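You operate a simulated robot arm through the tools that you are given. There is no shell and no other tool. Be economical: measure what you need, move in short steps, check, and stop when the job is done.

You run a simulated robot arm. Do the job below in one go: nothing can be reset, and whatever is moved stays where it is left.

TASK
Take the pack labelled "No 200" from the front corner of the work table and put it on the green book. Then open the fridge door, take the blue bottle on the work table and put it away on the upper shelf of the fridge and shut the door again. Then put the grey knobbed board on top of the purple-label ream. Then stack the steel block that says "eyelet" from the work table on top of the steel block marked "crease". Then put the white book on the grey cover. Then take the small brown box on the work table and put it away on the top of the blue bench. Then take the grey parcel from the work table and leave it on the dark table top. Then put the small green box on the front corner of the work table away on the top of the blue bench. Then put the black tape roll in the grey tray. Then put the white pad from the top of the wide table on the grey board there. Then pull the wooden drawer open. Keep to this order. Set down upright: pack, blue bottle.

It is judged by the outcome, as a careful person would: the job done as asked, and still so three seconds after it is handed in. It fails if anything else is knocked over, pushed out of place, dropped, spilled or broken. Lids that push on must go on centred and level and be pressed home; caps that screw on are set level and turned clockwise until they are tight.

THE ROBOT
A 6-joint arm with a two-finger parallel gripper on a trunk, on a base that drives. Base frame: it is fixed to the floor where the robot stands at the start and does not move with it; the origin is under the middle of the robot, x ahead of it, y to its left, z up. Lengths are in m, angles in degrees, forces in N, time in s.
Its first joint turns from -166.0 to 166.0 degrees. Places, roughly: black tape roll (7x7x4 cm) [3.7, 2.9, 0.8]; dark table top [5, -2.6, 0.9]; fridge door [-1.5, -2.5, 0.7]; green book (8x17x2 cm) [0.6, 0.3, 0.9]; grey board (22x16x1 cm) [-4.1, 0.7, 0.8]; grey cover (22x16x2 cm) [0.8, -1.4, 0.9]; grey knobbed board (18x13x5 cm) [0.5, -0.6, 0.5]; grey parcel (8x15x5 cm) [1.1, -1.3, 0.9]; grey tray (22x16x4 cm) [3.7, 3.1, 0.8]; purple-label ream [-0.75, -2.5, 0.75]; small brown box (6x6x4 cm) [0.4, -1.4, 0.9]; small green box (6x6x4 cm) [0.4, 0.2, 0.9]; top of the blue bench [7, 3.5, 0.8]; upper shelf of the fridge [-1.5, -2.8, 0.8]; white book (8x17x2 cm) [0.5, -1.2, 0.9]; white pad (15x10x4 cm) [-4.2, 0.1, 0.8]; wooden drawer [2.7, -1.4, 0.7]. Payload 4.1 kg.
The tool frame sits at the grasp point between the pads (the TCP): z along the fingers, y along the line on which they close. The tips reach 0.023 m beyond it. The gripper opens to 0.094 m. The fingers are 0.038 m wide and 0.01 m thick; the gripper's body (0.054 by 0.096 m) begins 0.039 m behind the TCP.
Orientation is that of the tool frame in the base frame, as a unit quaternion [x, y, z, w]. With the fingers straight down and closing along the base's y, the tool's x points along the base's -x, its y along +y and its z along -z.

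THE INTERFACE
- The arm moves only by the tool apply_moves. Its argument "plan" is a list that holds one entry, the list of rows, each a list of 6 numbers: the shift along the tool's x, y, z in units of 500 mm (1.0 is 500 mm), then the turn, a rotation vector about the tool's x, y, z in units of 180 degrees (1.0 is 180 degrees). In form: [[[x, y, z, ax, ay, az], ...]]. A call has 1 to 10 rows; each row is the pose to reach, as a shift and turn from the pose commanded when the call began, along the tool's axes at that moment. "jaw" is the gripper command, from -1 (shut) to 1 (fully open), values between in proportion, set as the call begins (left out, the last holds). A call with a number of a shift or a turn outside -1 to 1 is refused whole. A row lasts 0.2 s, in which the tool goes at most 0.05 m and 8.6 degrees; a call with a longer step from one row to the next is refused whole, and so is a gripper value outside its range. Where a pose cannot be reached the arm comes as near as it can. A force on the tool above 40 N (or 10 N above the force at the start of the call, whichever is more), or a blocked arm, ends the call early, and 0.2 s more pass. The fingers move at their own pace (about 0.045 m/s each) and stop on an object; they squeeze with about 33 N. The grip force told is the motor's: it shows also when the fingers shut on nothing. Time passes only in rows, and 0.2 s behind the last, so rows that repeat a pose let the fingers close. The reply holds the time, the measured pose of the TCP, the force on the tool along the base axes, the opening and the grip force, in the units named above and with some noise, with the torque about the TCP (base axes, N m) and any sound that the robot's microphone picked up.
- Cameras (640 x 400 px; columns grow to the right, rows downward): "scene" is now at [0.0152, 0.1294, 1.5585]; the picture's right is [-0.43, -0.90, 0.00], its down [-0.64, 0.31, -0.70] and it looks along [0.63, -0.30, -0.71] (base axes); focal length 290 px, centre (320, 200). "wrist" rides on the gripper at [0.086, 0.016, -0.074] in the tool frame; the picture's right is [-0.18, 0.98, 0.00], its down [-0.58, -0.11, -0.81] and it looks along [-0.79, -0.15, 0.59] (tool axes); focal length 243 px, centre (320, 200).
- snapshot(camera): a new picture of that camera. The clock stands still meanwhile.
- raise_lower(by): slides the trunk up (or, below 0, down) by that many m; the arm and the scene camera ride with it, the base frame stays. It gives what a move gives, with no picture.
- roll_base(legs): drives the robot by 1 to 6 legs, each [ahead, turn to the left] in m and degrees, along the robot's own axes; the way and the turn of a leg run together, so that a leg with both is an arc; at most 1.5 m and 180 degrees a leg. The arm and the cameras ride along, it lands a little off, and it stops where it bumps. It gives what a move gives.
- turn_head(pan, tilt): turns the head with the scene camera to pan (to the left, within 155 degrees either way) and tilt (down, from -29 to 69), counted from straight ahead of the robot. It gives what a move gives.
- point_at(camera, pixels): for up to 12 pixels [column, row] of the newest picture of that camera ("zoom" is the newest enlarged one), the place [x, y, z] in the base frame of the surface seen there, good to about 0.002 m. The clock stands still meanwhile.
- inspect(camera, box): a new picture of the part [left, top, right, bottom] of that camera's present view, enlarged. The clock stands still meanwhile.
- job_done(): hands the job in; it is judged then, once.

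Go step by step. Measure first, check grasps and placings, and put right what went wrong. The budget is 371 turns and 312 pictures, counting those below and the enlarged ones. Unless the task says otherwise, let go and move clear before handing in, and close with one line.

The tools are called after "Call:" by a JSON object that holds its "name" and its "arguments". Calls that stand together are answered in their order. apply_moves: Moves the arm, as the interface text tells. Its arguments: {"type":"object","properties":{"plan":{"type":"array"},"jaw":{"type":"number"}},"required":["plan"]} The other tools are called the same way: raise_lower (by) slides the trunk up or down; roll_base (legs) drives the base; turn_head (pan, tilt) turns the head that bears the scene camera; snapshot (camera) takes a picture; point_at (camera, pixels) gives the place of the surface under pixels of a picture; inspect (camera, box) takes an enlarged picture of a part of a camera's view; job_done () hands the job in.

At the start:

```text
time_s: 0.0
position: [0.4012, -0.1985, 1.2062]
tcp_rot: [0.0, 1.0, 0.0, 0.0]
contact_force: [0.2, 0.5, 0.3]
wrist_torque: [0.01, -0.02, -0.02]
width: 0.0939
grip_force: 0.0
trunk travel left (down, up): [-0.525, 0.065]
robot x, y, heading: [-0.003, 0.0011, 0.2]
head pan, tilt: [-25.6, 45.6]
```

scene: 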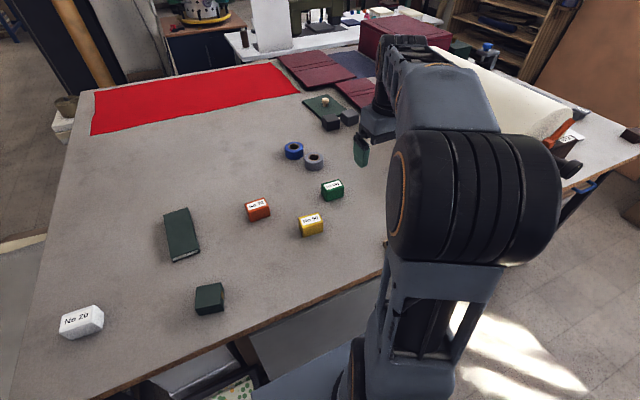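
wrist: 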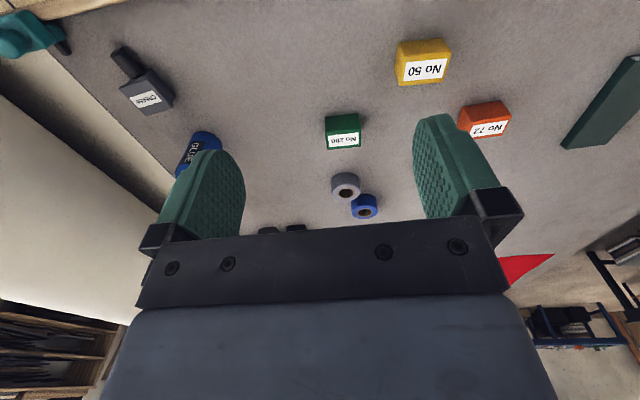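

The scene shows a white pack at (80,322) reading like "No 20…" and a green one at (332,190); I'll enlarge both to read them and measure places.

Call:
{"name": "inspect", "arguments": {"camera": "scene", "box": [40, 280, 240, 400]}}

Call:
{"name": "inspect", "arguments": {"camera": "scene", "box": [230, 130, 390, 240]}}

Call:
{"name": "point_at", "arguments": {"camera": "scene", "pixels": [[80, 316], [82, 330], [208, 292], [182, 232], [170, 212], [192, 210], [176, 258], [198, 247], [332, 187], [310, 220], [40, 380], [300, 290]]}}

```text
3.20 times, centred on (140, 340) of scene
```

zoom: 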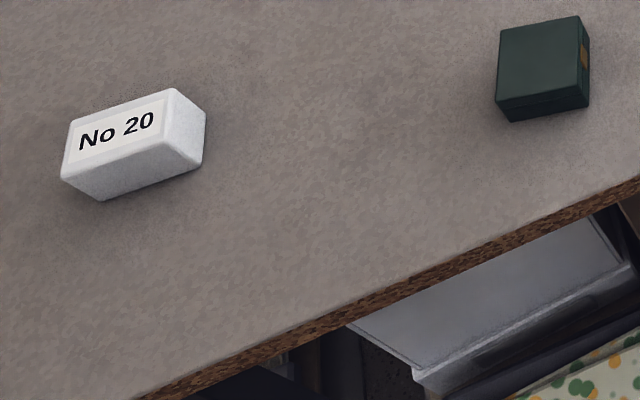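

```text
3.64 times, centred on (310, 185) of scene
```

zoom: 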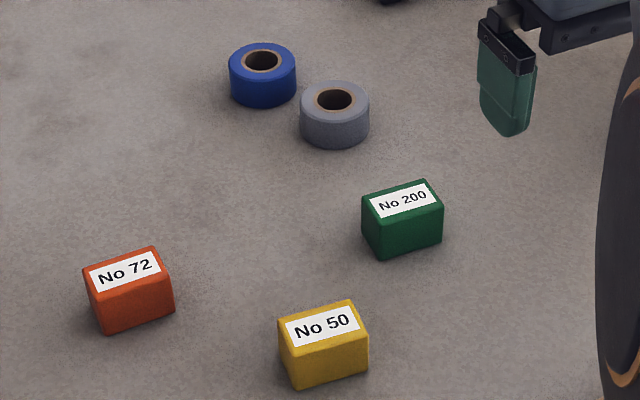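

```text
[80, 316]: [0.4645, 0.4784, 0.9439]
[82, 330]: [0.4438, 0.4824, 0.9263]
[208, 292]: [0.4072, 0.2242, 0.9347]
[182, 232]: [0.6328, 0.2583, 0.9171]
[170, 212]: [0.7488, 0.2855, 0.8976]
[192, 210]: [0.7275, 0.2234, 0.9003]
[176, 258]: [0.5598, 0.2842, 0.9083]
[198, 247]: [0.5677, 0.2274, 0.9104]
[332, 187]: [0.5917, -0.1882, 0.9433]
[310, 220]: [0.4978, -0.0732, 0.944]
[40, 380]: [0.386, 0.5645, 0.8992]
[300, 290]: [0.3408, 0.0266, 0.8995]
```

"No 200" is the green pack near (0.59, -0.19). I'll measure its corners with the wrist picture, and look around the table for the bigger layout.

Call:
{"name": "inspect", "arguments": {"camera": "wrist", "box": [290, 90, 410, 165]}}

Call:
{"name": "turn_head", "arguments": {"pan": 0, "tilt": 60}}

Call:
{"name": "snapshot", "arguments": {"camera": "scene"}}

```text
5.33 times, centred on (350, 128) of wrist
```

zoom: 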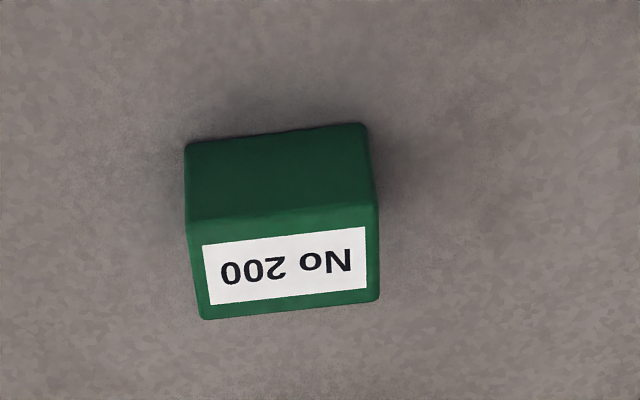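

```text
time_s: 0.9
position: [0.401, -0.1989, 1.2061]
tcp_rot: [0.0, 1.0, 0.0, 0.0]
contact_force: [0.7, 0.0, 0.1]
wrist_torque: [0.0, -0.05, 0.0]
width: 0.0939
grip_force: 0.0
trunk travel left (down, up): [-0.525, 0.065]
robot x, y, heading: [0.0027, 0.001, -0.2]
head pan, tilt: [0.0, 60.0]
```

```text
306 pictures are left
```

scene: 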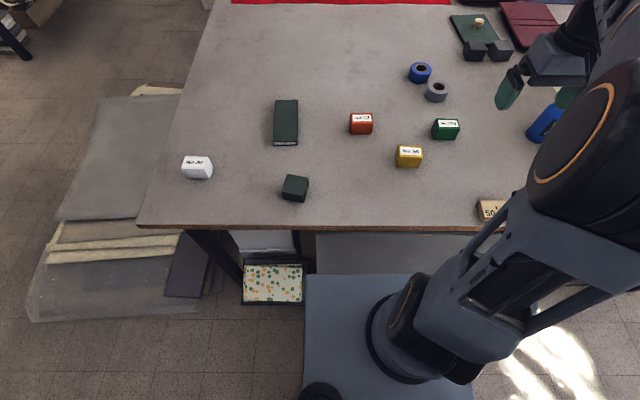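

Measure the pack corners on the wrist zoom and the space under the table edge in front of the base.

Call:
{"name": "point_at", "arguments": {"camera": "zoom", "pixels": [[193, 222], [372, 210], [205, 312], [375, 296], [285, 265], [192, 150], [362, 132], [100, 200]]}}

Call:
{"name": "point_at", "arguments": {"camera": "scene", "pixels": [[400, 255], [330, 260], [272, 282], [265, 240], [370, 279], [320, 279], [320, 390], [230, 225], [490, 210], [330, 225]]}}

Call:
{"name": "inspect", "arguments": {"camera": "scene", "box": [460, 180, 540, 230]}}

```text
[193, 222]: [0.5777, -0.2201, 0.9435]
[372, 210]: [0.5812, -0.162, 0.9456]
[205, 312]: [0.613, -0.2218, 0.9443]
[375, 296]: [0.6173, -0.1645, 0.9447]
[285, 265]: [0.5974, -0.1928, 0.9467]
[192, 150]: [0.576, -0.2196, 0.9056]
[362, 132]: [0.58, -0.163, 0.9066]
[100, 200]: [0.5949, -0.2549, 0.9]
```

```text
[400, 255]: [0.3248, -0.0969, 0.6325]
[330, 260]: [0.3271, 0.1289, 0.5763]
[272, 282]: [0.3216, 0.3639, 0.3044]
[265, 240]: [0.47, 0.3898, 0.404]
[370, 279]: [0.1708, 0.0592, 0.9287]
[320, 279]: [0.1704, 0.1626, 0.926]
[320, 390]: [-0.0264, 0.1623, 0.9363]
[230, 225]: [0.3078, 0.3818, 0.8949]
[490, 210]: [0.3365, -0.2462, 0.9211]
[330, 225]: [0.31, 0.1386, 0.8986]
```

```text
8.00 times, centred on (500, 205) of scene
```

zoom: 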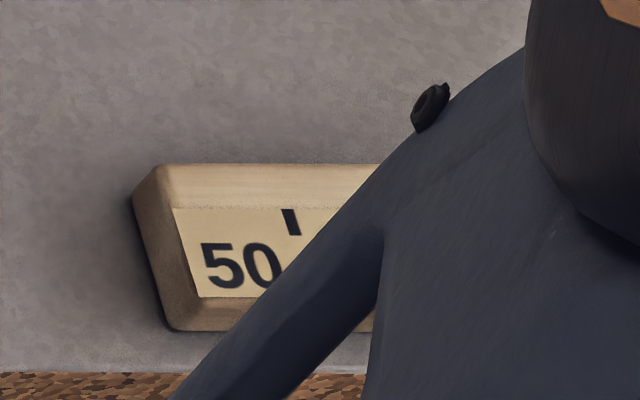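

The pack is 0.038 × 0.058 m, centre (0.597, -0.192), top 0.945. I'll lower the trunk and check the base footprint against the table.

Call:
{"name": "raise_lower", "arguments": {"by": -0.12}}

Call:
{"name": "turn_head", "arguments": {"pan": 40, "tilt": 69}}

Call:
{"name": "snapshot", "arguments": {"camera": "scene"}}

```text
time_s: 2.4
position: [0.4007, -0.1974, 1.0869]
tcp_rot: [0.001, 1.0, -0.001, 0.0]
contact_force: [0.1, -0.2, 0.3]
wrist_torque: [0.01, 0.02, -0.01]
width: 0.094
grip_force: 0.1
trunk travel left (down, up): [-0.405, 0.185]
robot x, y, heading: [-0.0004, -0.0049, -0.1]
head pan, tilt: [0.0, 60.0]
```

```text
time_s: 3.5
position: [0.401, -0.1981, 1.0872]
tcp_rot: [0.0, 1.0, 0.0, 0.0]
contact_force: [-0.3, -0.5, 0.2]
wrist_torque: [-0.01, 0.01, 0.0]
width: 0.0939
grip_force: 0.0
trunk travel left (down, up): [-0.405, 0.185]
robot x, y, heading: [0.002, 0.0016, -0.1]
head pan, tilt: [40.0, 68.8]
```

```text
304 pictures are left
```

scene: 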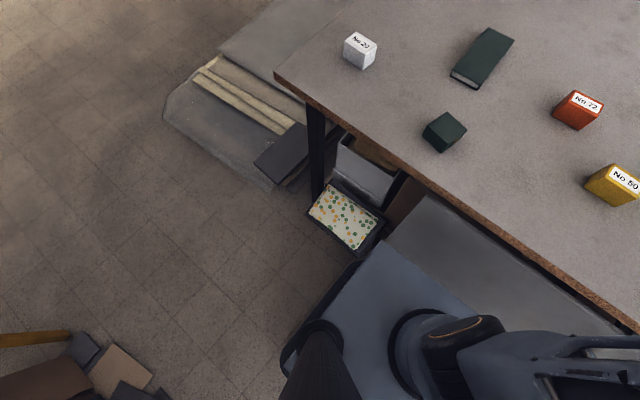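

The base's dark edge shows at (300,335) and (365,255); let me measure it.

Call:
{"name": "point_at", "arguments": {"camera": "scene", "pixels": [[298, 335], [340, 282], [372, 240], [365, 255], [385, 230], [345, 245], [400, 235], [430, 270], [480, 280]]}}

Call:
{"name": "inspect", "arguments": {"camera": "scene", "box": [260, 160, 460, 360]}}

```text
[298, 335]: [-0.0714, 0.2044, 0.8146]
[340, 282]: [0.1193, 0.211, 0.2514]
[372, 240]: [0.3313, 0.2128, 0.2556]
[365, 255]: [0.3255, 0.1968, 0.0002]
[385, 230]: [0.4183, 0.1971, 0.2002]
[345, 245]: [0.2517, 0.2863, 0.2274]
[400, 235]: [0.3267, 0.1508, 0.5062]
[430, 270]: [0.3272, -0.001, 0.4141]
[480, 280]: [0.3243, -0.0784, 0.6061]
```

```text
2.00 times, centred on (360, 260) of scene
```

zoom: 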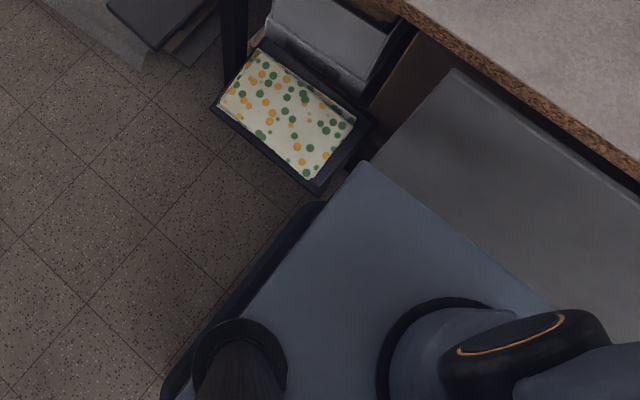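

Measure the spotted box's near corner against the base front corner.

Call:
{"name": "point_at", "arguments": {"camera": "zoom", "pixels": [[312, 188], [300, 180], [372, 125], [350, 130], [318, 204], [312, 212], [290, 235], [345, 165], [225, 105]]}}

```text
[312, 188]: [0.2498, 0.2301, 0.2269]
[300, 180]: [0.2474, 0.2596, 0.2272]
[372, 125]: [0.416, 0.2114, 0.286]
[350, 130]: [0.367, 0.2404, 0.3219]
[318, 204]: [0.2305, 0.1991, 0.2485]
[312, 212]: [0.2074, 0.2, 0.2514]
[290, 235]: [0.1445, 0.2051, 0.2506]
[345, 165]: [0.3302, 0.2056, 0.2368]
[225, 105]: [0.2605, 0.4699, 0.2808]
```

Base front is at x≈0.235 with the panel at 0.325 and box at y≥0.225. I'll turn 4° right (also lines the jaws with the pack) and edge 0.045 m forward.

Call:
{"name": "roll_base", "arguments": {"legs": [[0, -4], [0.045, 0]]}}

```text
time_s: 4.8
position: [0.4307, -0.2287, 1.0865]
tcp_rot: [0.035, 0.999, 0.0, -0.001]
contact_force: [-0.4, -0.6, -0.4]
wrist_torque: [-0.01, 0.02, 0.01]
width: 0.0938
grip_force: 0.1
trunk travel left (down, up): [-0.405, 0.185]
robot x, y, heading: [0.0413, -0.0024, -4.1]
head pan, tilt: [40.0, 68.8]
```

Now move above the pack (xy first, then part way down).

Call:
{"name": "apply_moves", "arguments": {"jaw": 1, "plan": [[[-0.0817, 0.0241, 0, 0, 0, 0], [-0.1633, 0.0482, 0, 0, 0, 0], [-0.245, 0.0723, 0, 0, 0, 0], [-0.3266, 0.0964, 0, 0, 0, 0], [-0.3266, 0.0964, 0.09, 0, 0, 0], [-0.3266, 0.0964, 0.18, 0, 0, 0], [-0.3266, 0.0964, 0.18, 0, 0, 0]]]}}

Call:
{"name": "snapshot", "arguments": {"camera": "wrist"}}

```text
time_s: 6.4
position: [0.5979, -0.1901, 0.9958]
tcp_rot: [0.034, 0.999, -0.001, 0.0]
contact_force: [0.0, 0.7, 0.1]
wrist_torque: [0.01, 0.0, 0.01]
width: 0.094
grip_force: 0.1
trunk travel left (down, up): [-0.405, 0.185]
robot x, y, heading: [0.0439, -0.0034, -4.2]
head pan, tilt: [40.0, 68.8]
```

```text
302 pictures are left
```

wrist: 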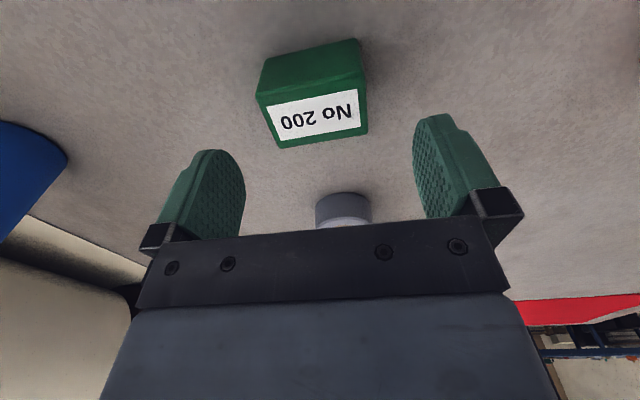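

In place over the pack; lower 0.068 m, then close.

Call:
{"name": "apply_moves", "arguments": {"plan": [[[0, 0, 0.07, 0, 0, 0], [0, 0, 0.136, 0, 0, 0], [0, 0, 0.136, 0, 0, 0]]]}}

Call:
{"name": "apply_moves", "arguments": {"jaw": -1, "plan": [[[0, 0, 0, 0, 0, 0], [0, 0, 0, 0, 0, 0], [0, 0, 0, 0, 0, 0], [0, 0, 0, 0, 0, 0]]]}}

Call:
{"name": "apply_moves", "arguments": {"plan": [[[0, 0, -0.09, 0, 0, 0], [0, 0, -0.18, 0, 0, 0], [0, 0, -0.18, 0, 0, 0]]]}}

Call:
{"name": "snapshot", "arguments": {"camera": "wrist"}}

Call:
{"name": "turn_head", "arguments": {"pan": 15, "tilt": 50}}

Call:
{"name": "snapshot", "arguments": {"camera": "scene"}}

```text
time_s: 7.2
position: [0.5984, -0.1913, 0.9301]
tcp_rot: [0.035, 0.999, 0.0, -0.001]
contact_force: [0.9, 0.5, 0.4]
wrist_torque: [0.01, 0.01, -0.02]
width: 0.094
grip_force: 0.2
trunk travel left (down, up): [-0.405, 0.185]
robot x, y, heading: [0.0422, -0.001, -3.9]
head pan, tilt: [40.0, 68.8]
```

```text
time_s: 8.2
position: [0.5975, -0.1911, 0.9293]
tcp_rot: [0.035, 0.999, 0.0, 0.0]
contact_force: [-0.3, 0.2, 0.7]
wrist_torque: [0.01, 0.03, -0.02]
width: 0.0614
grip_force: 33.1
trunk travel left (down, up): [-0.405, 0.185]
robot x, y, heading: [0.0404, -0.0037, -3.8]
head pan, tilt: [40.0, 68.8]
```

```text
time_s: 9.0
position: [0.5972, -0.1918, 1.0183]
tcp_rot: [0.035, 0.999, 0.0, 0.0]
contact_force: [-0.5, 0.4, -1.5]
wrist_torque: [0.01, 0.01, 0.01]
width: 0.0614
grip_force: 33.2
trunk travel left (down, up): [-0.405, 0.185]
robot x, y, heading: [0.0461, -0.005, -3.9]
head pan, tilt: [40.0, 68.8]
```

```text
301 pictures are left
```

wrist: 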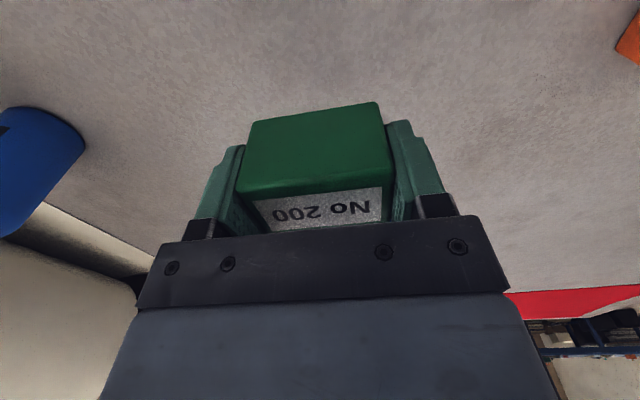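

```text
time_s: 9.9
position: [0.597, -0.1926, 1.0184]
tcp_rot: [0.036, 0.999, 0.0, 0.0]
contact_force: [0.3, 0.0, 0.0]
wrist_torque: [-0.02, 0.0, -0.01]
width: 0.0613
grip_force: 33.7
trunk travel left (down, up): [-0.405, 0.185]
robot x, y, heading: [0.0444, -0.0022, -4.2]
head pan, tilt: [15.0, 50.0]
```

```text
300 pictures are left
```

scene: 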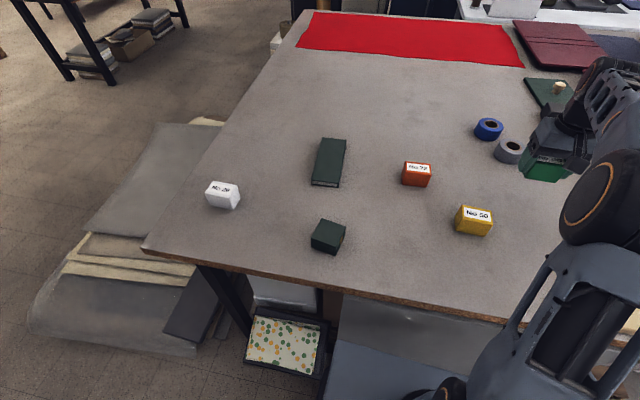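

Pack is held. Measure the book's top corners.

Call:
{"name": "point_at", "arguments": {"camera": "scene", "pixels": [[321, 141], [344, 141], [315, 179], [337, 183], [329, 160], [324, 228], [416, 168]]}}

```text
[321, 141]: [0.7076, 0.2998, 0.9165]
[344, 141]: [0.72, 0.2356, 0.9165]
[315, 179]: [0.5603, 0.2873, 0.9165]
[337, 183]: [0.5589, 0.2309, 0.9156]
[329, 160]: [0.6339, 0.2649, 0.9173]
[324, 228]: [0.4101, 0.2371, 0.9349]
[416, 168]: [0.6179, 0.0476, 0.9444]
```

Carry the pack over the book to (0.602, 0.260).

Call:
{"name": "apply_moves", "arguments": {"plan": [[[0.0053, 0.0903, 0, 0, 0, 0], [0.0107, 0.1805, 0, 0, 0, 0], [0.016, 0.2708, 0, 0, 0, 0], [0.0213, 0.361, 0, 0, 0, 0], [0.0267, 0.4513, 0, 0, 0, 0], [0.032, 0.5416, 0, 0, 0, 0], [0.0373, 0.6318, 0, 0, 0, 0], [0.0427, 0.7221, 0, 0, 0, 0], [0.048, 0.8123, 0, 0, 0, 0], [0.0533, 0.9026, 0, 0, 0, 0]]]}}

Call:
{"name": "snapshot", "arguments": {"camera": "wrist"}}

```text
time_s: 12.1
position: [0.6014, 0.2607, 1.0179]
tcp_rot: [0.035, 0.999, -0.001, 0.0]
contact_force: [0.4, 0.0, 0.2]
wrist_torque: [0.03, -0.04, -0.01]
width: 0.0614
grip_force: 32.8
trunk travel left (down, up): [-0.405, 0.185]
robot x, y, heading: [0.043, -0.0028, -3.9]
head pan, tilt: [15.0, 50.0]
```

```text
299 pictures are left
```

wrist: 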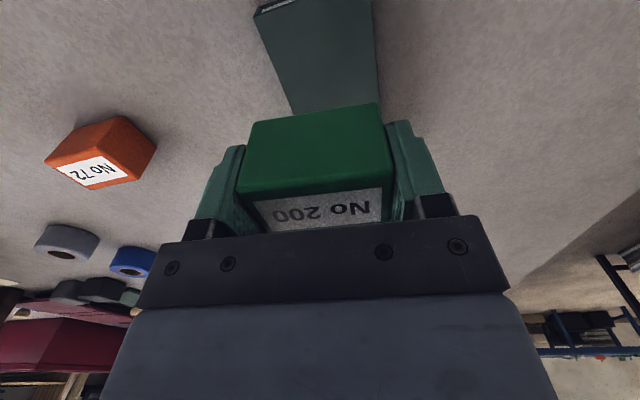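

Lower onto the book (TCP to ~0.947) and check.

Call:
{"name": "apply_moves", "arguments": {"plan": [[[0, 0, 0.06, 0, 0, 0], [0, 0, 0.12, 0, 0, 0], [0, 0, 0.135, 0, 0, 0], [0, 0, 0.142, 0, 0, 0], [0, 0, 0.142, 0, 0, 0]]]}}

Call:
{"name": "inspect", "arguments": {"camera": "scene", "box": [260, 100, 420, 200]}}

```text
time_s: 13.3
position: [0.6018, 0.2602, 0.9466]
tcp_rot: [0.035, 0.999, -0.001, 0.0]
contact_force: [0.0, -0.1, -1.4]
wrist_torque: [0.0, -0.01, 0.01]
width: 0.0615
grip_force: 33.7
trunk travel left (down, up): [-0.405, 0.185]
robot x, y, heading: [0.0439, -0.002, -4.0]
head pan, tilt: [15.0, 50.0]
```

```text
4.00 times, centred on (340, 150) of scene
```

zoom: 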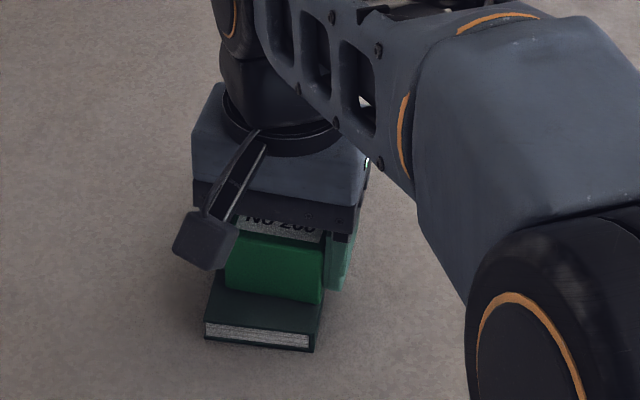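

Nearly touching; lower 2 mm more and see the force.

Call:
{"name": "apply_moves", "arguments": {"plan": [[[0, 0, 0.002, 0, 0, 0], [0, 0, 0.004, 0, 0, 0], [0, 0, 0.004, 0, 0, 0]]]}}

```text
time_s: 14.1
position: [0.6024, 0.26, 0.9461]
tcp_rot: [0.035, 0.999, 0.002, 0.001]
contact_force: [1.1, -1.2, 8.1]
wrist_torque: [-0.1, 0.1, 0.0]
width: 0.0611
grip_force: 33.8
trunk travel left (down, up): [-0.405, 0.185]
robot x, y, heading: [0.0458, -0.0028, -4.0]
head pan, tilt: [15.0, 50.0]
```

Contact felt (8 N). Open and rise.

Call:
{"name": "apply_moves", "arguments": {"jaw": 1, "plan": [[[0, 0, 0, 0, 0, 0], [0, 0, 0, 0, 0, 0], [0, 0, 0, 0, 0, 0], [0, 0, 0, 0, 0, 0]]]}}

Call:
{"name": "apply_moves", "arguments": {"plan": [[[0, 0, -0.08, 0, 0, 0], [0, 0, -0.17, 0, 0, 0], [0, 0, -0.26, 0, 0, 0], [0, 0, -0.34, 0, 0, 0]]]}}

Call:
{"name": "snapshot", "arguments": {"camera": "wrist"}}

```text
time_s: 15.1
position: [0.6012, 0.2599, 0.9451]
tcp_rot: [0.035, 0.999, 0.0, 0.0]
contact_force: [-0.4, 0.1, 0.1]
wrist_torque: [0.01, -0.02, 0.0]
width: 0.094
grip_force: 0.0
trunk travel left (down, up): [-0.405, 0.185]
robot x, y, heading: [0.0457, -0.0039, -4.1]
head pan, tilt: [15.0, 50.0]
```

```text
time_s: 16.1
position: [0.6028, 0.2603, 1.1148]
tcp_rot: [0.035, 0.999, -0.001, -0.001]
contact_force: [0.3, 0.4, -0.6]
wrist_torque: [0.0, 0.03, -0.01]
width: 0.094
grip_force: 0.0
trunk travel left (down, up): [-0.405, 0.185]
robot x, y, heading: [0.0436, -0.0022, -3.9]
head pan, tilt: [15.0, 50.0]
```

```text
297 pictures are left
```

wrist: 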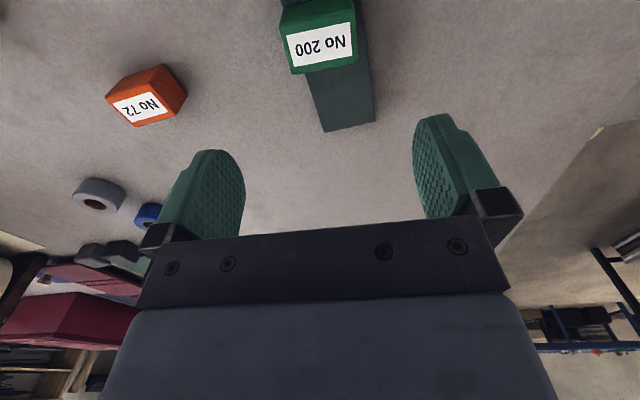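

Pack stands on the book. Next the fridge: retract the arm and look around behind and to the right.

Call:
{"name": "apply_moves", "arguments": {"plan": [[[0.045, -0.068, -0.02, 0, 0, 0], [0.09, -0.137, -0.04, 0, 0, 0], [0.136, -0.205, -0.06, 0, 0, 0], [0.18, -0.273, -0.08, 0, 0, 0], [0.227, -0.341, -0.1, 0, 0, 0], [0.272, -0.41, -0.1, 0, 0, 0], [0.318, -0.478, -0.1, 0, 0, 0], [0.363, -0.546, -0.1, 0, 0, 0]]]}}

Call:
{"name": "turn_head", "arguments": {"pan": -70, "tilt": 25}}

Call:
{"name": "snapshot", "arguments": {"camera": "scene"}}

Call:
{"name": "turn_head", "arguments": {"pan": -140, "tilt": 25}}

Call:
{"name": "snapshot", "arguments": {"camera": "scene"}}

Call:
{"name": "turn_head", "arguments": {"pan": 150, "tilt": 25}}

Call:
{"name": "snapshot", "arguments": {"camera": "scene"}}

```text
time_s: 17.9
position: [0.4018, 0.0007, 1.1654]
tcp_rot: [0.036, 0.999, 0.0, 0.001]
contact_force: [0.9, -0.1, 0.9]
wrist_torque: [-0.01, 0.03, 0.05]
width: 0.094
grip_force: 0.1
trunk travel left (down, up): [-0.405, 0.185]
robot x, y, heading: [0.0446, -0.0022, -4.0]
head pan, tilt: [15.0, 50.0]
```

```text
time_s: 19.5
position: [0.402, 0.0011, 1.1668]
tcp_rot: [0.034, 0.999, 0.0, 0.0]
contact_force: [0.1, -0.4, 0.0]
wrist_torque: [0.0, -0.01, 0.02]
width: 0.0942
grip_force: 0.1
trunk travel left (down, up): [-0.405, 0.185]
robot x, y, heading: [0.0433, -0.0012, -3.9]
head pan, tilt: [-70.0, 25.0]
```

```text
296 pictures are left
```

scene: 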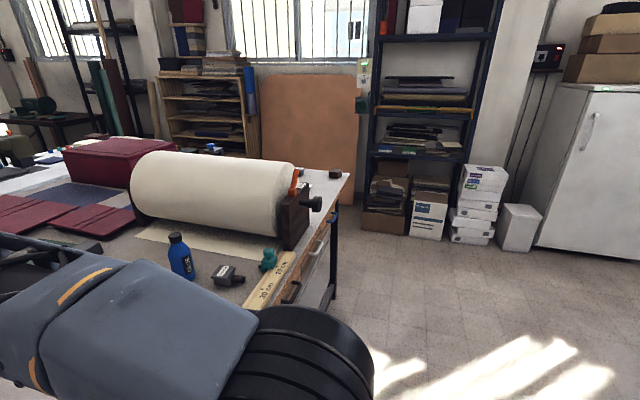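

```text
time_s: 20.9
position: [0.402, 0.0006, 1.166]
tcp_rot: [0.035, 0.999, 0.001, -0.001]
contact_force: [0.2, -1.2, -0.2]
wrist_torque: [-0.02, 0.02, -0.02]
width: 0.0941
grip_force: 0.0
trunk travel left (down, up): [-0.405, 0.185]
robot x, y, heading: [0.0452, -0.0059, -3.8]
head pan, tilt: [-140.0, 25.0]
```

```text
295 pictures are left
```

scene: 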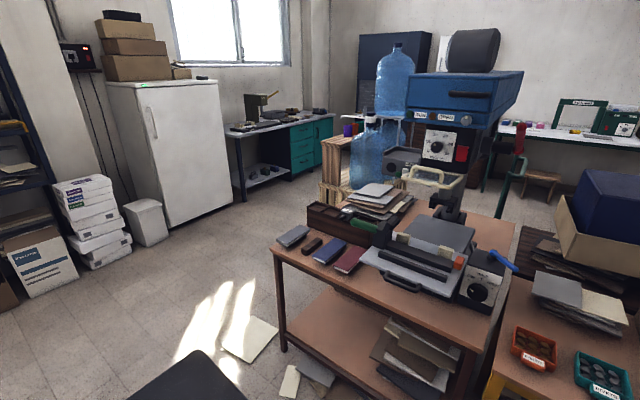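

```text
time_s: 24.9
position: [0.4016, 0.0005, 1.1655]
tcp_rot: [0.035, 0.999, 0.0, 0.0]
contact_force: [-0.1, -0.1, 0.4]
wrist_torque: [0.02, -0.01, 0.01]
width: 0.0937
grip_force: 0.0
trunk travel left (down, up): [-0.405, 0.185]
robot x, y, heading: [0.0395, -0.0048, -3.8]
head pan, tilt: [150.0, 25.0]
```

```text
294 pictures are left
```

scene: 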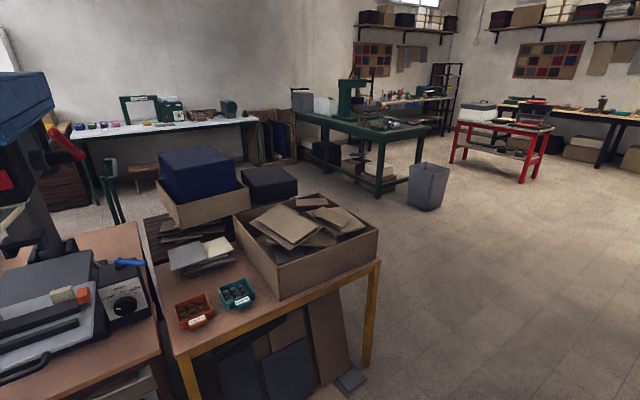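

Fridge and ream stack are seen in the second view, bottle in the first. Measure the obstacles behind, then re-look at the -140 and -70 views for measurements.

Call:
{"name": "point_at", "arguments": {"camera": "scene", "pixels": [[380, 265], [205, 355], [365, 360], [425, 205], [390, 190], [150, 300]]}}

Call:
{"name": "turn_head", "arguments": {"pan": -130, "tilt": 25}}

Call:
{"name": "snapshot", "arguments": {"camera": "scene"}}

```text
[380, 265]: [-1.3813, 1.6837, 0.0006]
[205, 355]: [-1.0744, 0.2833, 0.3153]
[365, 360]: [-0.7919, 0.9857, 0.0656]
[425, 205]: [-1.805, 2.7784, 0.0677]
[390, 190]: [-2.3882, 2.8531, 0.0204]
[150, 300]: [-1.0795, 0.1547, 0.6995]
```

```text
time_s: 28.8
position: [0.4022, 0.0013, 1.1671]
tcp_rot: [0.034, 0.999, 0.0, 0.0]
contact_force: [-0.4, 0.7, 0.1]
wrist_torque: [0.01, -0.02, -0.02]
width: 0.0941
grip_force: 0.1
trunk travel left (down, up): [-0.405, 0.185]
robot x, y, heading: [0.041, -0.0039, -4.0]
head pan, tilt: [-130.0, 25.0]
```

```text
293 pictures are left
```

scene: 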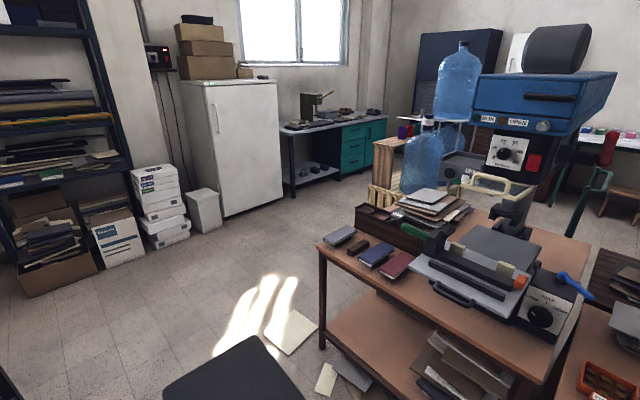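

Call:
{"name": "inspect", "arguments": {"camera": "scene", "box": [100, 50, 300, 270]}}

Call:
{"name": "point_at", "arguments": {"camera": "scene", "pixels": [[212, 105], [214, 130], [210, 82], [203, 85], [278, 85], [222, 217], [282, 205], [152, 170], [160, 185], [200, 190], [318, 345], [290, 330]]}}

```text
1.82 times, centred on (200, 160) of scene
```

zoom: 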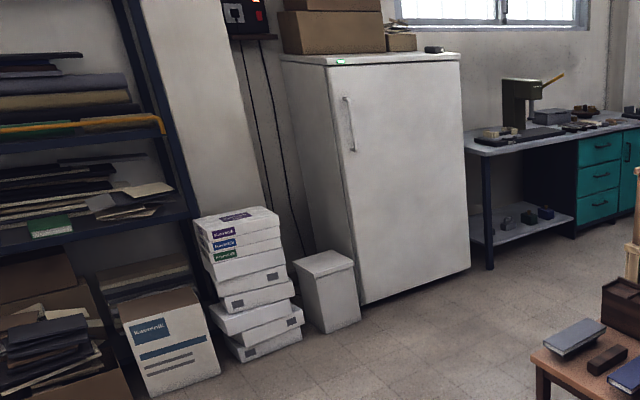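

```text
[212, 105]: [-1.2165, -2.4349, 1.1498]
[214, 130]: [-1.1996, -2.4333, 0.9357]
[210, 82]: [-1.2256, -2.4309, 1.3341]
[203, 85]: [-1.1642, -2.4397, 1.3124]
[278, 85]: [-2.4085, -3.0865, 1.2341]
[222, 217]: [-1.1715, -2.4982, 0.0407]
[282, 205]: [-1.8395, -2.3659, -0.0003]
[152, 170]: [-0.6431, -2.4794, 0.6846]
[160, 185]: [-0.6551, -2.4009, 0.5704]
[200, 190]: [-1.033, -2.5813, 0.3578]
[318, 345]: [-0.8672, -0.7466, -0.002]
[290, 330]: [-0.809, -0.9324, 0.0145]
```

Fridge front is at y≈-2.44, x -1.16…-1.83, handle at x≈-1.21, z≈0.94–1.15; hinge on the far side. I'll back off and drive down towards it.

Call:
{"name": "roll_base", "arguments": {"legs": [[-0.34, 0], [0, -86], [1.5, 0]]}}

Call:
{"name": "turn_head", "arguments": {"pan": -50, "tilt": 25}}

Call:
{"name": "snapshot", "arguments": {"camera": "scene"}}

```text
time_s: 41.7
position: [-0.2512, -1.85, 1.1663]
tcp_rot: [0.704, 0.71, 0.0, 0.0]
contact_force: [0.3, 0.5, -0.5]
wrist_torque: [-0.02, 0.03, -0.05]
width: 0.0941
grip_force: 0.1
trunk travel left (down, up): [-0.405, 0.185]
robot x, y, heading: [-0.2841, -1.4931, -89.5]
head pan, tilt: [-130.0, 25.0]
```

```text
time_s: 43.3
position: [-0.2515, -1.8505, 1.1666]
tcp_rot: [0.704, 0.711, 0.0, 0.0]
contact_force: [-0.4, -0.2, 0.1]
wrist_torque: [0.0, -0.01, 0.02]
width: 0.0943
grip_force: 0.0
trunk travel left (down, up): [-0.405, 0.185]
robot x, y, heading: [-0.28, -1.4975, -89.6]
head pan, tilt: [-50.0, 25.0]
```

```text
291 pictures are left
```

scene: 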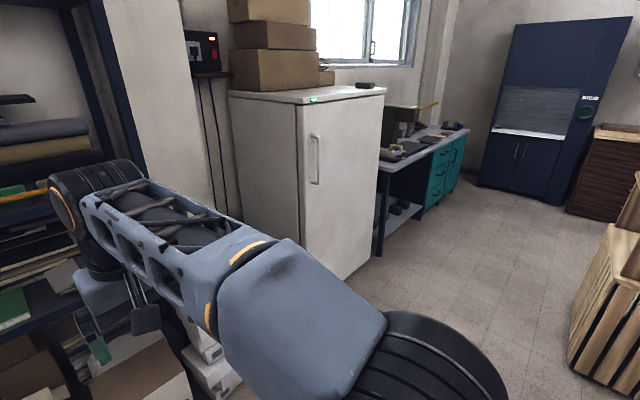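

Measure handle and door edges.

Call:
{"name": "inspect", "arguments": {"camera": "scene", "box": [280, 80, 400, 200]}}

Call:
{"name": "point_at", "arguments": {"camera": "scene", "pixels": [[314, 140], [315, 160], [318, 180], [310, 138], [300, 107], [304, 260], [382, 92], [376, 220], [350, 150], [340, 150], [300, 180]]}}

```text
3.33 times, centred on (340, 140) of scene
```

zoom: 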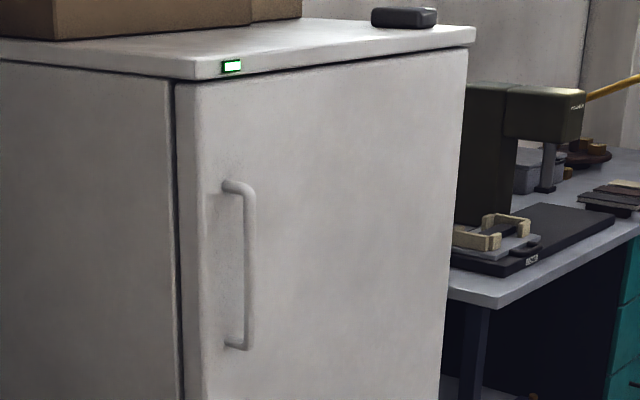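

```text
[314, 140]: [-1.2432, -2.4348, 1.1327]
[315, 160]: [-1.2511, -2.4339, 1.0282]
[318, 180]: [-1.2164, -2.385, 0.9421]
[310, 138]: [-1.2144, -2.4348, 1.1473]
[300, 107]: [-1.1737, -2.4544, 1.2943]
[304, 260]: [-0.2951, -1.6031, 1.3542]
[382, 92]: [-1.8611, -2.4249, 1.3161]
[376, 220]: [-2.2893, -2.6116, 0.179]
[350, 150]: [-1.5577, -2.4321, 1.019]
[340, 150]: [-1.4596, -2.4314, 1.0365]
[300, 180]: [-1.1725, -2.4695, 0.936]
```

Call:
{"name": "point_at", "arguments": {"camera": "zoom", "pixels": [[250, 200], [250, 240], [250, 280], [249, 320], [246, 345], [245, 280], [232, 186], [181, 200], [466, 60], [190, 100]]}}

```text
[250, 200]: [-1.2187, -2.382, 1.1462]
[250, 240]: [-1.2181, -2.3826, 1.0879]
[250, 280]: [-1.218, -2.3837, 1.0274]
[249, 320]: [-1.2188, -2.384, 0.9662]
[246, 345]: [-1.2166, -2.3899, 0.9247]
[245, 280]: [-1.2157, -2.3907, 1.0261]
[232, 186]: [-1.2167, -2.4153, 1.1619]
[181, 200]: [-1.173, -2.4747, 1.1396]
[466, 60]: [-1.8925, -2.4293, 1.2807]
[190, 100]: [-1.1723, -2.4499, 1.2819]
```

Handle bar is vertical at (-1.219, -2.39), z 0.93–1.16. Drive to about (-1.0, -1.8) facing the fridge.

Call:
{"name": "roll_base", "arguments": {"legs": [[0, -67.6], [0.78, 0], [0, 67.4]]}}

Call:
{"name": "turn_head", "arguments": {"pan": -20, "tilt": 40}}

Call:
{"name": "snapshot", "arguments": {"camera": "scene"}}

```text
time_s: 53.3
position: [-0.9646, -2.1586, 1.1665]
tcp_rot: [0.702, 0.712, 0.001, 0.0]
contact_force: [0.7, -0.2, 0.8]
wrist_torque: [-0.01, 0.01, 0.0]
width: 0.094
grip_force: 0.0
trunk travel left (down, up): [-0.405, 0.185]
robot x, y, heading: [-0.9965, -1.8016, -89.4]
head pan, tilt: [-50.0, 25.0]
```

```text
time_s: 54.3
position: [-0.9648, -2.1582, 1.1665]
tcp_rot: [0.702, 0.712, -0.001, -0.001]
contact_force: [0.1, -0.3, 0.3]
wrist_torque: [0.02, 0.01, 0.03]
width: 0.0939
grip_force: 0.0
trunk travel left (down, up): [-0.405, 0.185]
robot x, y, heading: [-1.0019, -1.8007, -89.1]
head pan, tilt: [-20.0, 40.0]
```

```text
289 pictures are left
```

scene: 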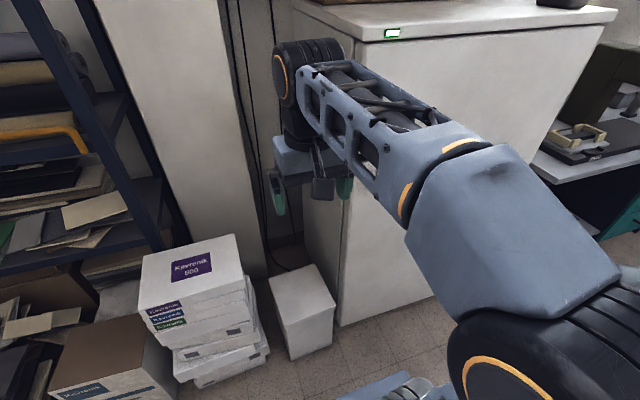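

Turn the tool to horizontal facing the door while moving to in front of the handle.

Call:
{"name": "apply_moves", "arguments": {"jaw": 1, "plan": [[[-0.0256, -0.0504, 0.0234, 0, -0.0475, 0], [-0.0512, -0.1008, 0.0468, 0, -0.095, 0], [-0.0768, -0.1512, 0.0702, 0, -0.1425, 0], [-0.1024, -0.2016, 0.0936, 0, -0.19, 0], [-0.128, -0.252, 0.117, 0, -0.2375, 0], [-0.1536, -0.3024, 0.1404, 0, -0.285, 0], [-0.1792, -0.3528, 0.1638, 0, -0.3325, 0], [-0.2048, -0.4032, 0.1872, 0, -0.38, 0], [-0.2304, -0.4536, 0.2106, 0, -0.4275, 0], [-0.256, -0.504, 0.234, 0, -0.475, 0]]]}}

Call:
{"name": "apply_moves", "arguments": {"plan": [[[0, 0, 0, 0, -0.025, 0], [0, 0, 0, 0, -0.025, 0]]]}}

Call:
{"name": "snapshot", "arguments": {"camera": "wrist"}}

Call:
{"name": "snapshot", "arguments": {"camera": "scene"}}

```text
time_s: 56.5
position: [-1.2159, -2.2895, 1.049]
tcp_rot: [0.515, 0.522, -0.477, 0.484]
contact_force: [0.0, 1.1, 0.2]
wrist_torque: [0.04, -0.01, 0.01]
width: 0.0943
grip_force: 0.1
trunk travel left (down, up): [-0.405, 0.185]
robot x, y, heading: [-0.9976, -1.8048, -88.9]
head pan, tilt: [-20.0, 40.0]
```

```text
time_s: 57.1
position: [-1.2153, -2.2896, 1.0493]
tcp_rot: [0.497, 0.503, -0.497, 0.503]
contact_force: [0.2, 0.2, -0.7]
wrist_torque: [-0.04, 0.01, 0.02]
width: 0.094
grip_force: 0.0
trunk travel left (down, up): [-0.405, 0.185]
robot x, y, heading: [-0.9957, -1.8036, -89.0]
head pan, tilt: [-20.0, 40.0]
```

```text
288 pictures are left
```

wrist: 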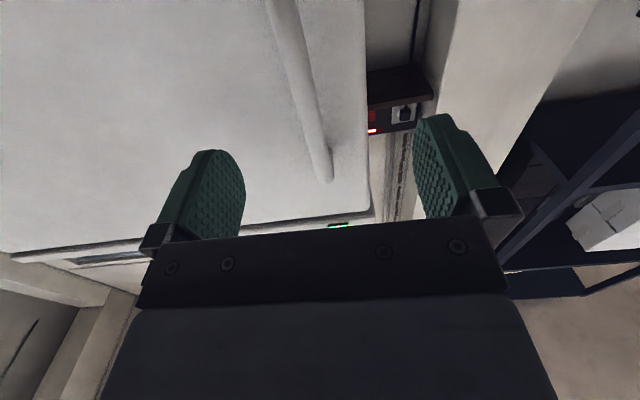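

```text
287 pictures are left
```

scene: 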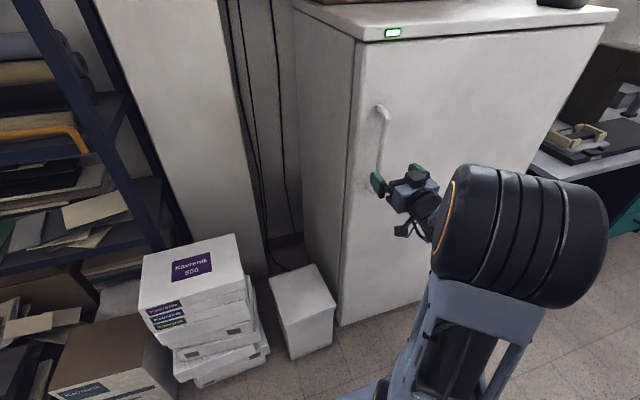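

Bar is between the fingers' lanes; advance 0.10 m and close on the handle.

Call:
{"name": "apply_moves", "arguments": {"plan": [[[0, -0.008, 0.07, 0, 0, 0], [0, -0.008, 0.14, 0, 0, 0], [0, -0.008, 0.198, 0, 0, 0], [0, -0.008, 0.198, 0, 0, 0]]]}}

Call:
{"name": "apply_moves", "arguments": {"jaw": -1, "plan": [[[0, 0, 0, 0, 0, 0], [0, 0, 0, 0, 0, 0], [0, 0, 0, 0, 0, 0], [0, 0, 0, 0, 0, 0], [0, 0, 0, 0, 0, 0], [0, 0, 0, 0, 0, 0]]]}}

Call:
{"name": "inspect", "arguments": {"camera": "scene", "box": [330, 80, 470, 260]}}

```text
time_s: 58.1
position: [-1.2166, -2.389, 1.0486]
tcp_rot: [0.496, 0.503, -0.496, 0.504]
contact_force: [0.2, 0.7, -0.1]
wrist_torque: [0.01, 0.01, -0.03]
width: 0.0939
grip_force: 0.1
trunk travel left (down, up): [-0.405, 0.185]
robot x, y, heading: [-0.996, -1.8015, -89.0]
head pan, tilt: [-20.0, 40.0]
```

```text
time_s: 59.4
position: [-1.2269, -2.3883, 1.0495]
tcp_rot: [0.501, 0.499, -0.5, 0.5]
contact_force: [-19.4, -3.3, -2.1]
wrist_torque: [0.31, 0.41, -0.2]
width: 0.0179
grip_force: 44.6
trunk travel left (down, up): [-0.405, 0.185]
robot x, y, heading: [-0.9956, -1.804, -89.5]
head pan, tilt: [-20.0, 40.0]
stopped in row 6: the force on the tool passed its limit (the readings are from after the stop); the commanded pose is now the measured one
```

```text
2.22 times, centred on (400, 170) of scene
```

zoom: 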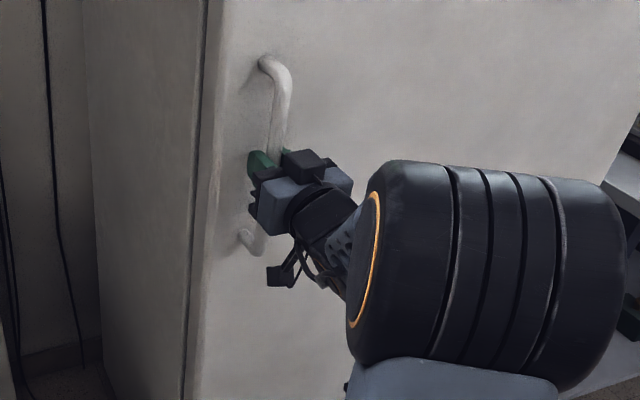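

Handle gripped (opening 18 mm). Pull the first 8° along the hinge arc, slowly.

Call:
{"name": "apply_moves", "arguments": {"plan": [[[0, -0.002, -0.02, -0.005, 0, 0], [0, -0.006, -0.0456, -0.011, 0, 0], [0, -0.0136, -0.0908, -0.022, 0, 0], [0, -0.0228, -0.1358, -0.033, 0, 0], [0, -0.0336, -0.1804, -0.0444, 0, 0]]]}}

Call:
{"name": "snapshot", "arguments": {"camera": "scene"}}

```text
time_s: 60.6
position: [-1.2425, -2.2973, 1.05]
tcp_rot: [0.464, 0.532, -0.463, 0.536]
contact_force: [-25.7, -5.7, 0.3]
wrist_torque: [0.65, 0.73, -0.19]
width: 0.0178
grip_force: 45.3
trunk travel left (down, up): [-0.405, 0.185]
robot x, y, heading: [-1.0, -1.7997, -89.9]
head pan, tilt: [-20.0, 40.0]
```

```text
285 pictures are left
```

scene: 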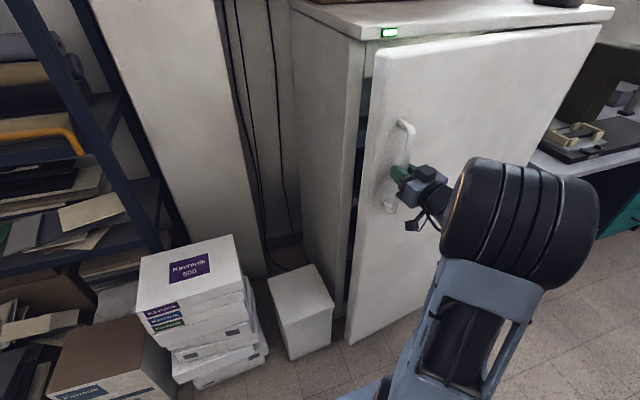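

Door is opening. Continue another 16° with a small sideways relief.

Call:
{"name": "apply_moves", "arguments": {"plan": [[[0, -0.0216, -0.0908, -0.0222, 0, 0], [0, -0.0416, -0.1804, -0.0444, 0, 0], [0, -0.0678, -0.2686, -0.0667, 0, 0], [0, -0.1, -0.3544, -0.0889, 0, 0]]]}}

Call:
{"name": "snapshot", "arguments": {"camera": "scene"}}

```text
time_s: 61.5
position: [-1.3036, -2.1417, 1.0495]
tcp_rot: [0.389, 0.59, -0.388, 0.592]
contact_force: [14.8, 6.6, 1.1]
wrist_torque: [-0.84, 0.22, -0.24]
width: 0.0178
grip_force: 44.8
trunk travel left (down, up): [-0.405, 0.185]
robot x, y, heading: [-1.0014, -1.8011, -89.6]
head pan, tilt: [-20.0, 40.0]
stopped in row 4: the force on the tool passed its limit (the readings are from after the stop); the commanded pose is now the measured one
```

```text
284 pictures are left
```

scene: 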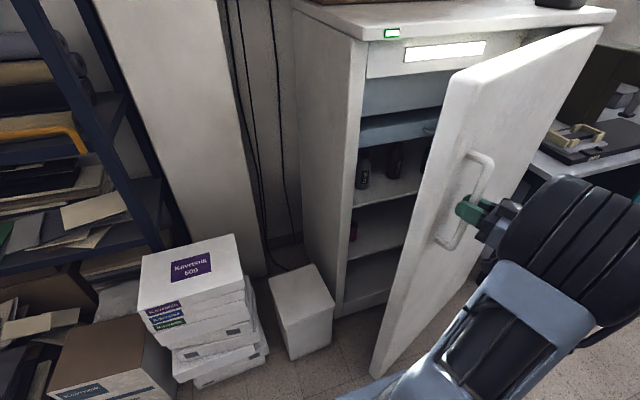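

Door at ~23°; hinge computes to (-1.868, -2.451). Pull a further 16° with corrected arc.

Call:
{"name": "apply_moves", "arguments": {"plan": [[[0, -0.0038, -0.0888, -0.0222, 0, 0], [0, -0.0216, -0.177, -0.0444, 0, 0], [0, -0.0458, -0.2634, -0.0667, 0, 0], [0, -0.0758, -0.348, -0.0889, 0, 0]]]}}

Call:
{"name": "snapshot", "arguments": {"camera": "scene"}}

```text
time_s: 62.4
position: [-1.378, -2.0279, 1.0485]
tcp_rot: [0.322, 0.628, -0.324, 0.63]
contact_force: [13.9, 10.1, 6.3]
wrist_torque: [-0.31, -0.47, -0.18]
width: 0.0178
grip_force: 44.7
out of reach, approached as far as the arm can: row 4
trunk travel left (down, up): [-0.405, 0.185]
robot x, y, heading: [-0.9965, -1.8034, -89.6]
head pan, tilt: [-20.0, 40.0]
stopped in row 4: the force on the tool passed its limit (the readings are from after the stop); the commanded pose is now the measured one
```

```text
283 pictures are left
```

scene: 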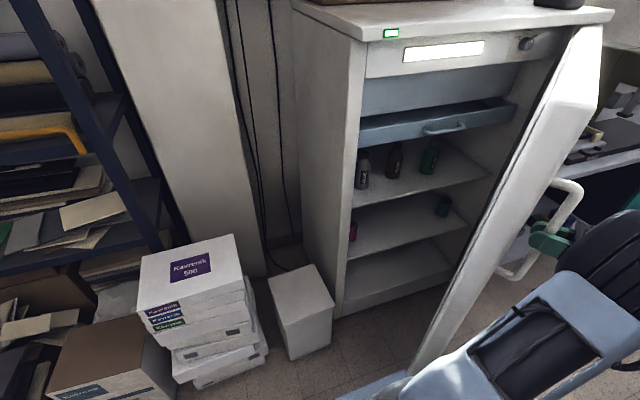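

Door is at ~36° and the arm at its limit. Release the handle, and measure the shelf meanwhile.

Call:
{"name": "apply_moves", "arguments": {"jaw": 1, "plan": [[[0, 0, 0, 0, 0, 0], [0, 0, 0, 0, 0, 0], [0, 0, 0, 0, 0, 0], [0, 0, 0, 0, 0, 0], [0, 0, 0, 0, 0, 0]]]}}

Call:
{"name": "inspect", "arguments": {"camera": "scene", "box": [330, 20, 600, 300]}}

Call:
{"name": "point_at", "arguments": {"camera": "scene", "pixels": [[362, 208], [491, 174], [410, 185], [378, 160], [363, 175], [395, 160], [428, 155], [362, 140], [515, 118], [415, 95], [350, 255], [380, 345]]}}

```text
time_s: 63.6
position: [-1.3799, -2.0304, 1.047]
tcp_rot: [0.324, 0.628, -0.323, 0.63]
contact_force: [0.1, 0.2, 0.2]
wrist_torque: [0.01, 0.03, -0.01]
width: 0.0939
grip_force: 0.1
trunk travel left (down, up): [-0.405, 0.185]
robot x, y, heading: [-0.9988, -1.8032, -89.3]
head pan, tilt: [-20.0, 40.0]
```

```text
1.43 times, centred on (465, 160) of scene
```

zoom: 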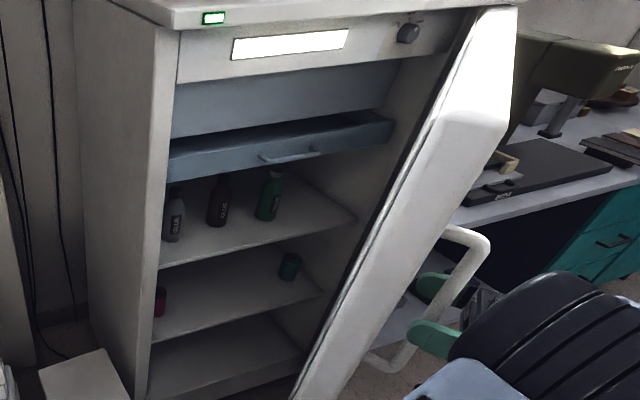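

```text
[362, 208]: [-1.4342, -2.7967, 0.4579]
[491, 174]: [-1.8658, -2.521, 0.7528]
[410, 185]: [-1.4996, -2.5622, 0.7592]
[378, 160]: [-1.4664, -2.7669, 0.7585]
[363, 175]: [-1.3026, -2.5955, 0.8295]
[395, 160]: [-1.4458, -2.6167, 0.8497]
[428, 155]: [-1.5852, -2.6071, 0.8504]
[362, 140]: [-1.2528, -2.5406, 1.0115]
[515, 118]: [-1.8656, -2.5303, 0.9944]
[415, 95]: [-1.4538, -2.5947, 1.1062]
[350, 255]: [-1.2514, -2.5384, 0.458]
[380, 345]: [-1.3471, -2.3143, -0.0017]
```

Fingers are open around the bar; back the tool straight off the handle.

Call:
{"name": "apply_moves", "arguments": {"plan": [[[0, 0, -0.06, 0, 0, 0], [0, 0, -0.12, 0, 0, 0], [0, 0, -0.16, 0, 0, 0]]]}}

```text
time_s: 64.4
position: [-1.3986, -2.0174, 1.0206]
tcp_rot: [0.33, 0.63, -0.325, 0.623]
contact_force: [-0.5, 0.3, 0.0]
wrist_torque: [0.0, -0.02, -0.01]
width: 0.0941
grip_force: 0.1
out of reach, approached as far as the arm can: row 1, 2, 3
trunk travel left (down, up): [-0.405, 0.185]
robot x, y, heading: [-0.9956, -1.8036, -89.4]
head pan, tilt: [-20.0, 40.0]
```

TCP is 2 cm off the bar but the arm is at its limit; back the base 0.10 m to clear the handle.

Call:
{"name": "roll_base", "arguments": {"legs": [[-0.1, 0]]}}

Call:
{"name": "snapshot", "arguments": {"camera": "scene"}}

```text
time_s: 65.6
position: [-1.3977, -1.9162, 1.0206]
tcp_rot: [0.331, 0.63, -0.326, 0.622]
contact_force: [0.2, 0.3, 0.4]
wrist_torque: [0.02, 0.0, -0.03]
width: 0.0939
grip_force: 0.1
trunk travel left (down, up): [-0.405, 0.185]
robot x, y, heading: [-1.0021, -1.7031, -89.7]
head pan, tilt: [-20.0, 40.0]
```

```text
281 pictures are left
```

scene: 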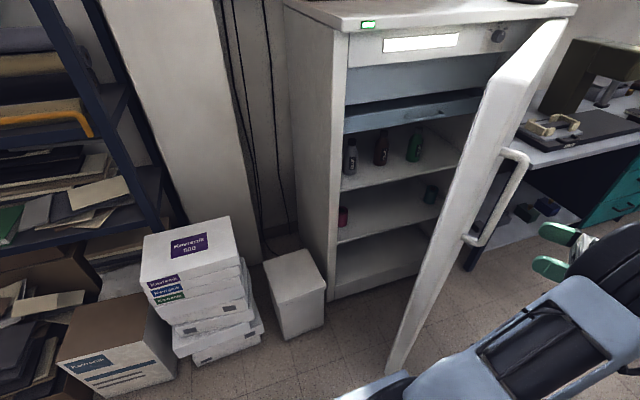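

Arm is clear. Back up 0.3 m, then swing the tool to straight ahead.

Call:
{"name": "roll_base", "arguments": {"legs": [[-0.3, 0]]}}

```text
time_s: 67.6
position: [-1.4004, -1.6165, 1.0224]
tcp_rot: [0.332, 0.629, -0.327, 0.622]
contact_force: [0.0, -0.8, -0.3]
wrist_torque: [0.0, -0.03, -0.03]
width: 0.0939
grip_force: 0.1
trunk travel left (down, up): [-0.405, 0.185]
robot x, y, heading: [-0.9972, -1.3984, -89.9]
head pan, tilt: [-20.0, 40.0]
```

Call:
{"name": "apply_moves", "arguments": {"jaw": -1, "plan": [[[0, 0.03, 0.09, 0.0192, 0, 0], [0, 0.06, 0.18, 0.0384, 0, 0], [0, 0.09, 0.27, 0.0576, 0, 0], [0, 0.12, 0.36, 0.0768, 0, 0], [0, 0.15, 0.45, 0.096, 0, 0], [0, 0.18, 0.54, 0.1152, 0, 0], [0, 0.21, 0.63, 0.1344, 0, 0], [0, 0.24, 0.72, 0.1536, 0, 0], [0, 0.27, 0.81, 0.1728, 0, 0], [0, 0.3, 0.9, 0.192, 0, 0]]]}}

```text
time_s: 69.8
position: [-1.0577, -1.8942, 1.0167]
tcp_rot: [0.495, 0.511, -0.498, 0.496]
contact_force: [-0.5, 0.1, 0.7]
wrist_torque: [-0.02, -0.02, 0.01]
width: 0.0003
grip_force: 32.6
out of reach, approached as far as the arm can: row 7, 8, 9, 10
trunk travel left (down, up): [-0.405, 0.185]
robot x, y, heading: [-1.0015, -1.3992, -89.4]
head pan, tilt: [-20.0, 40.0]
```

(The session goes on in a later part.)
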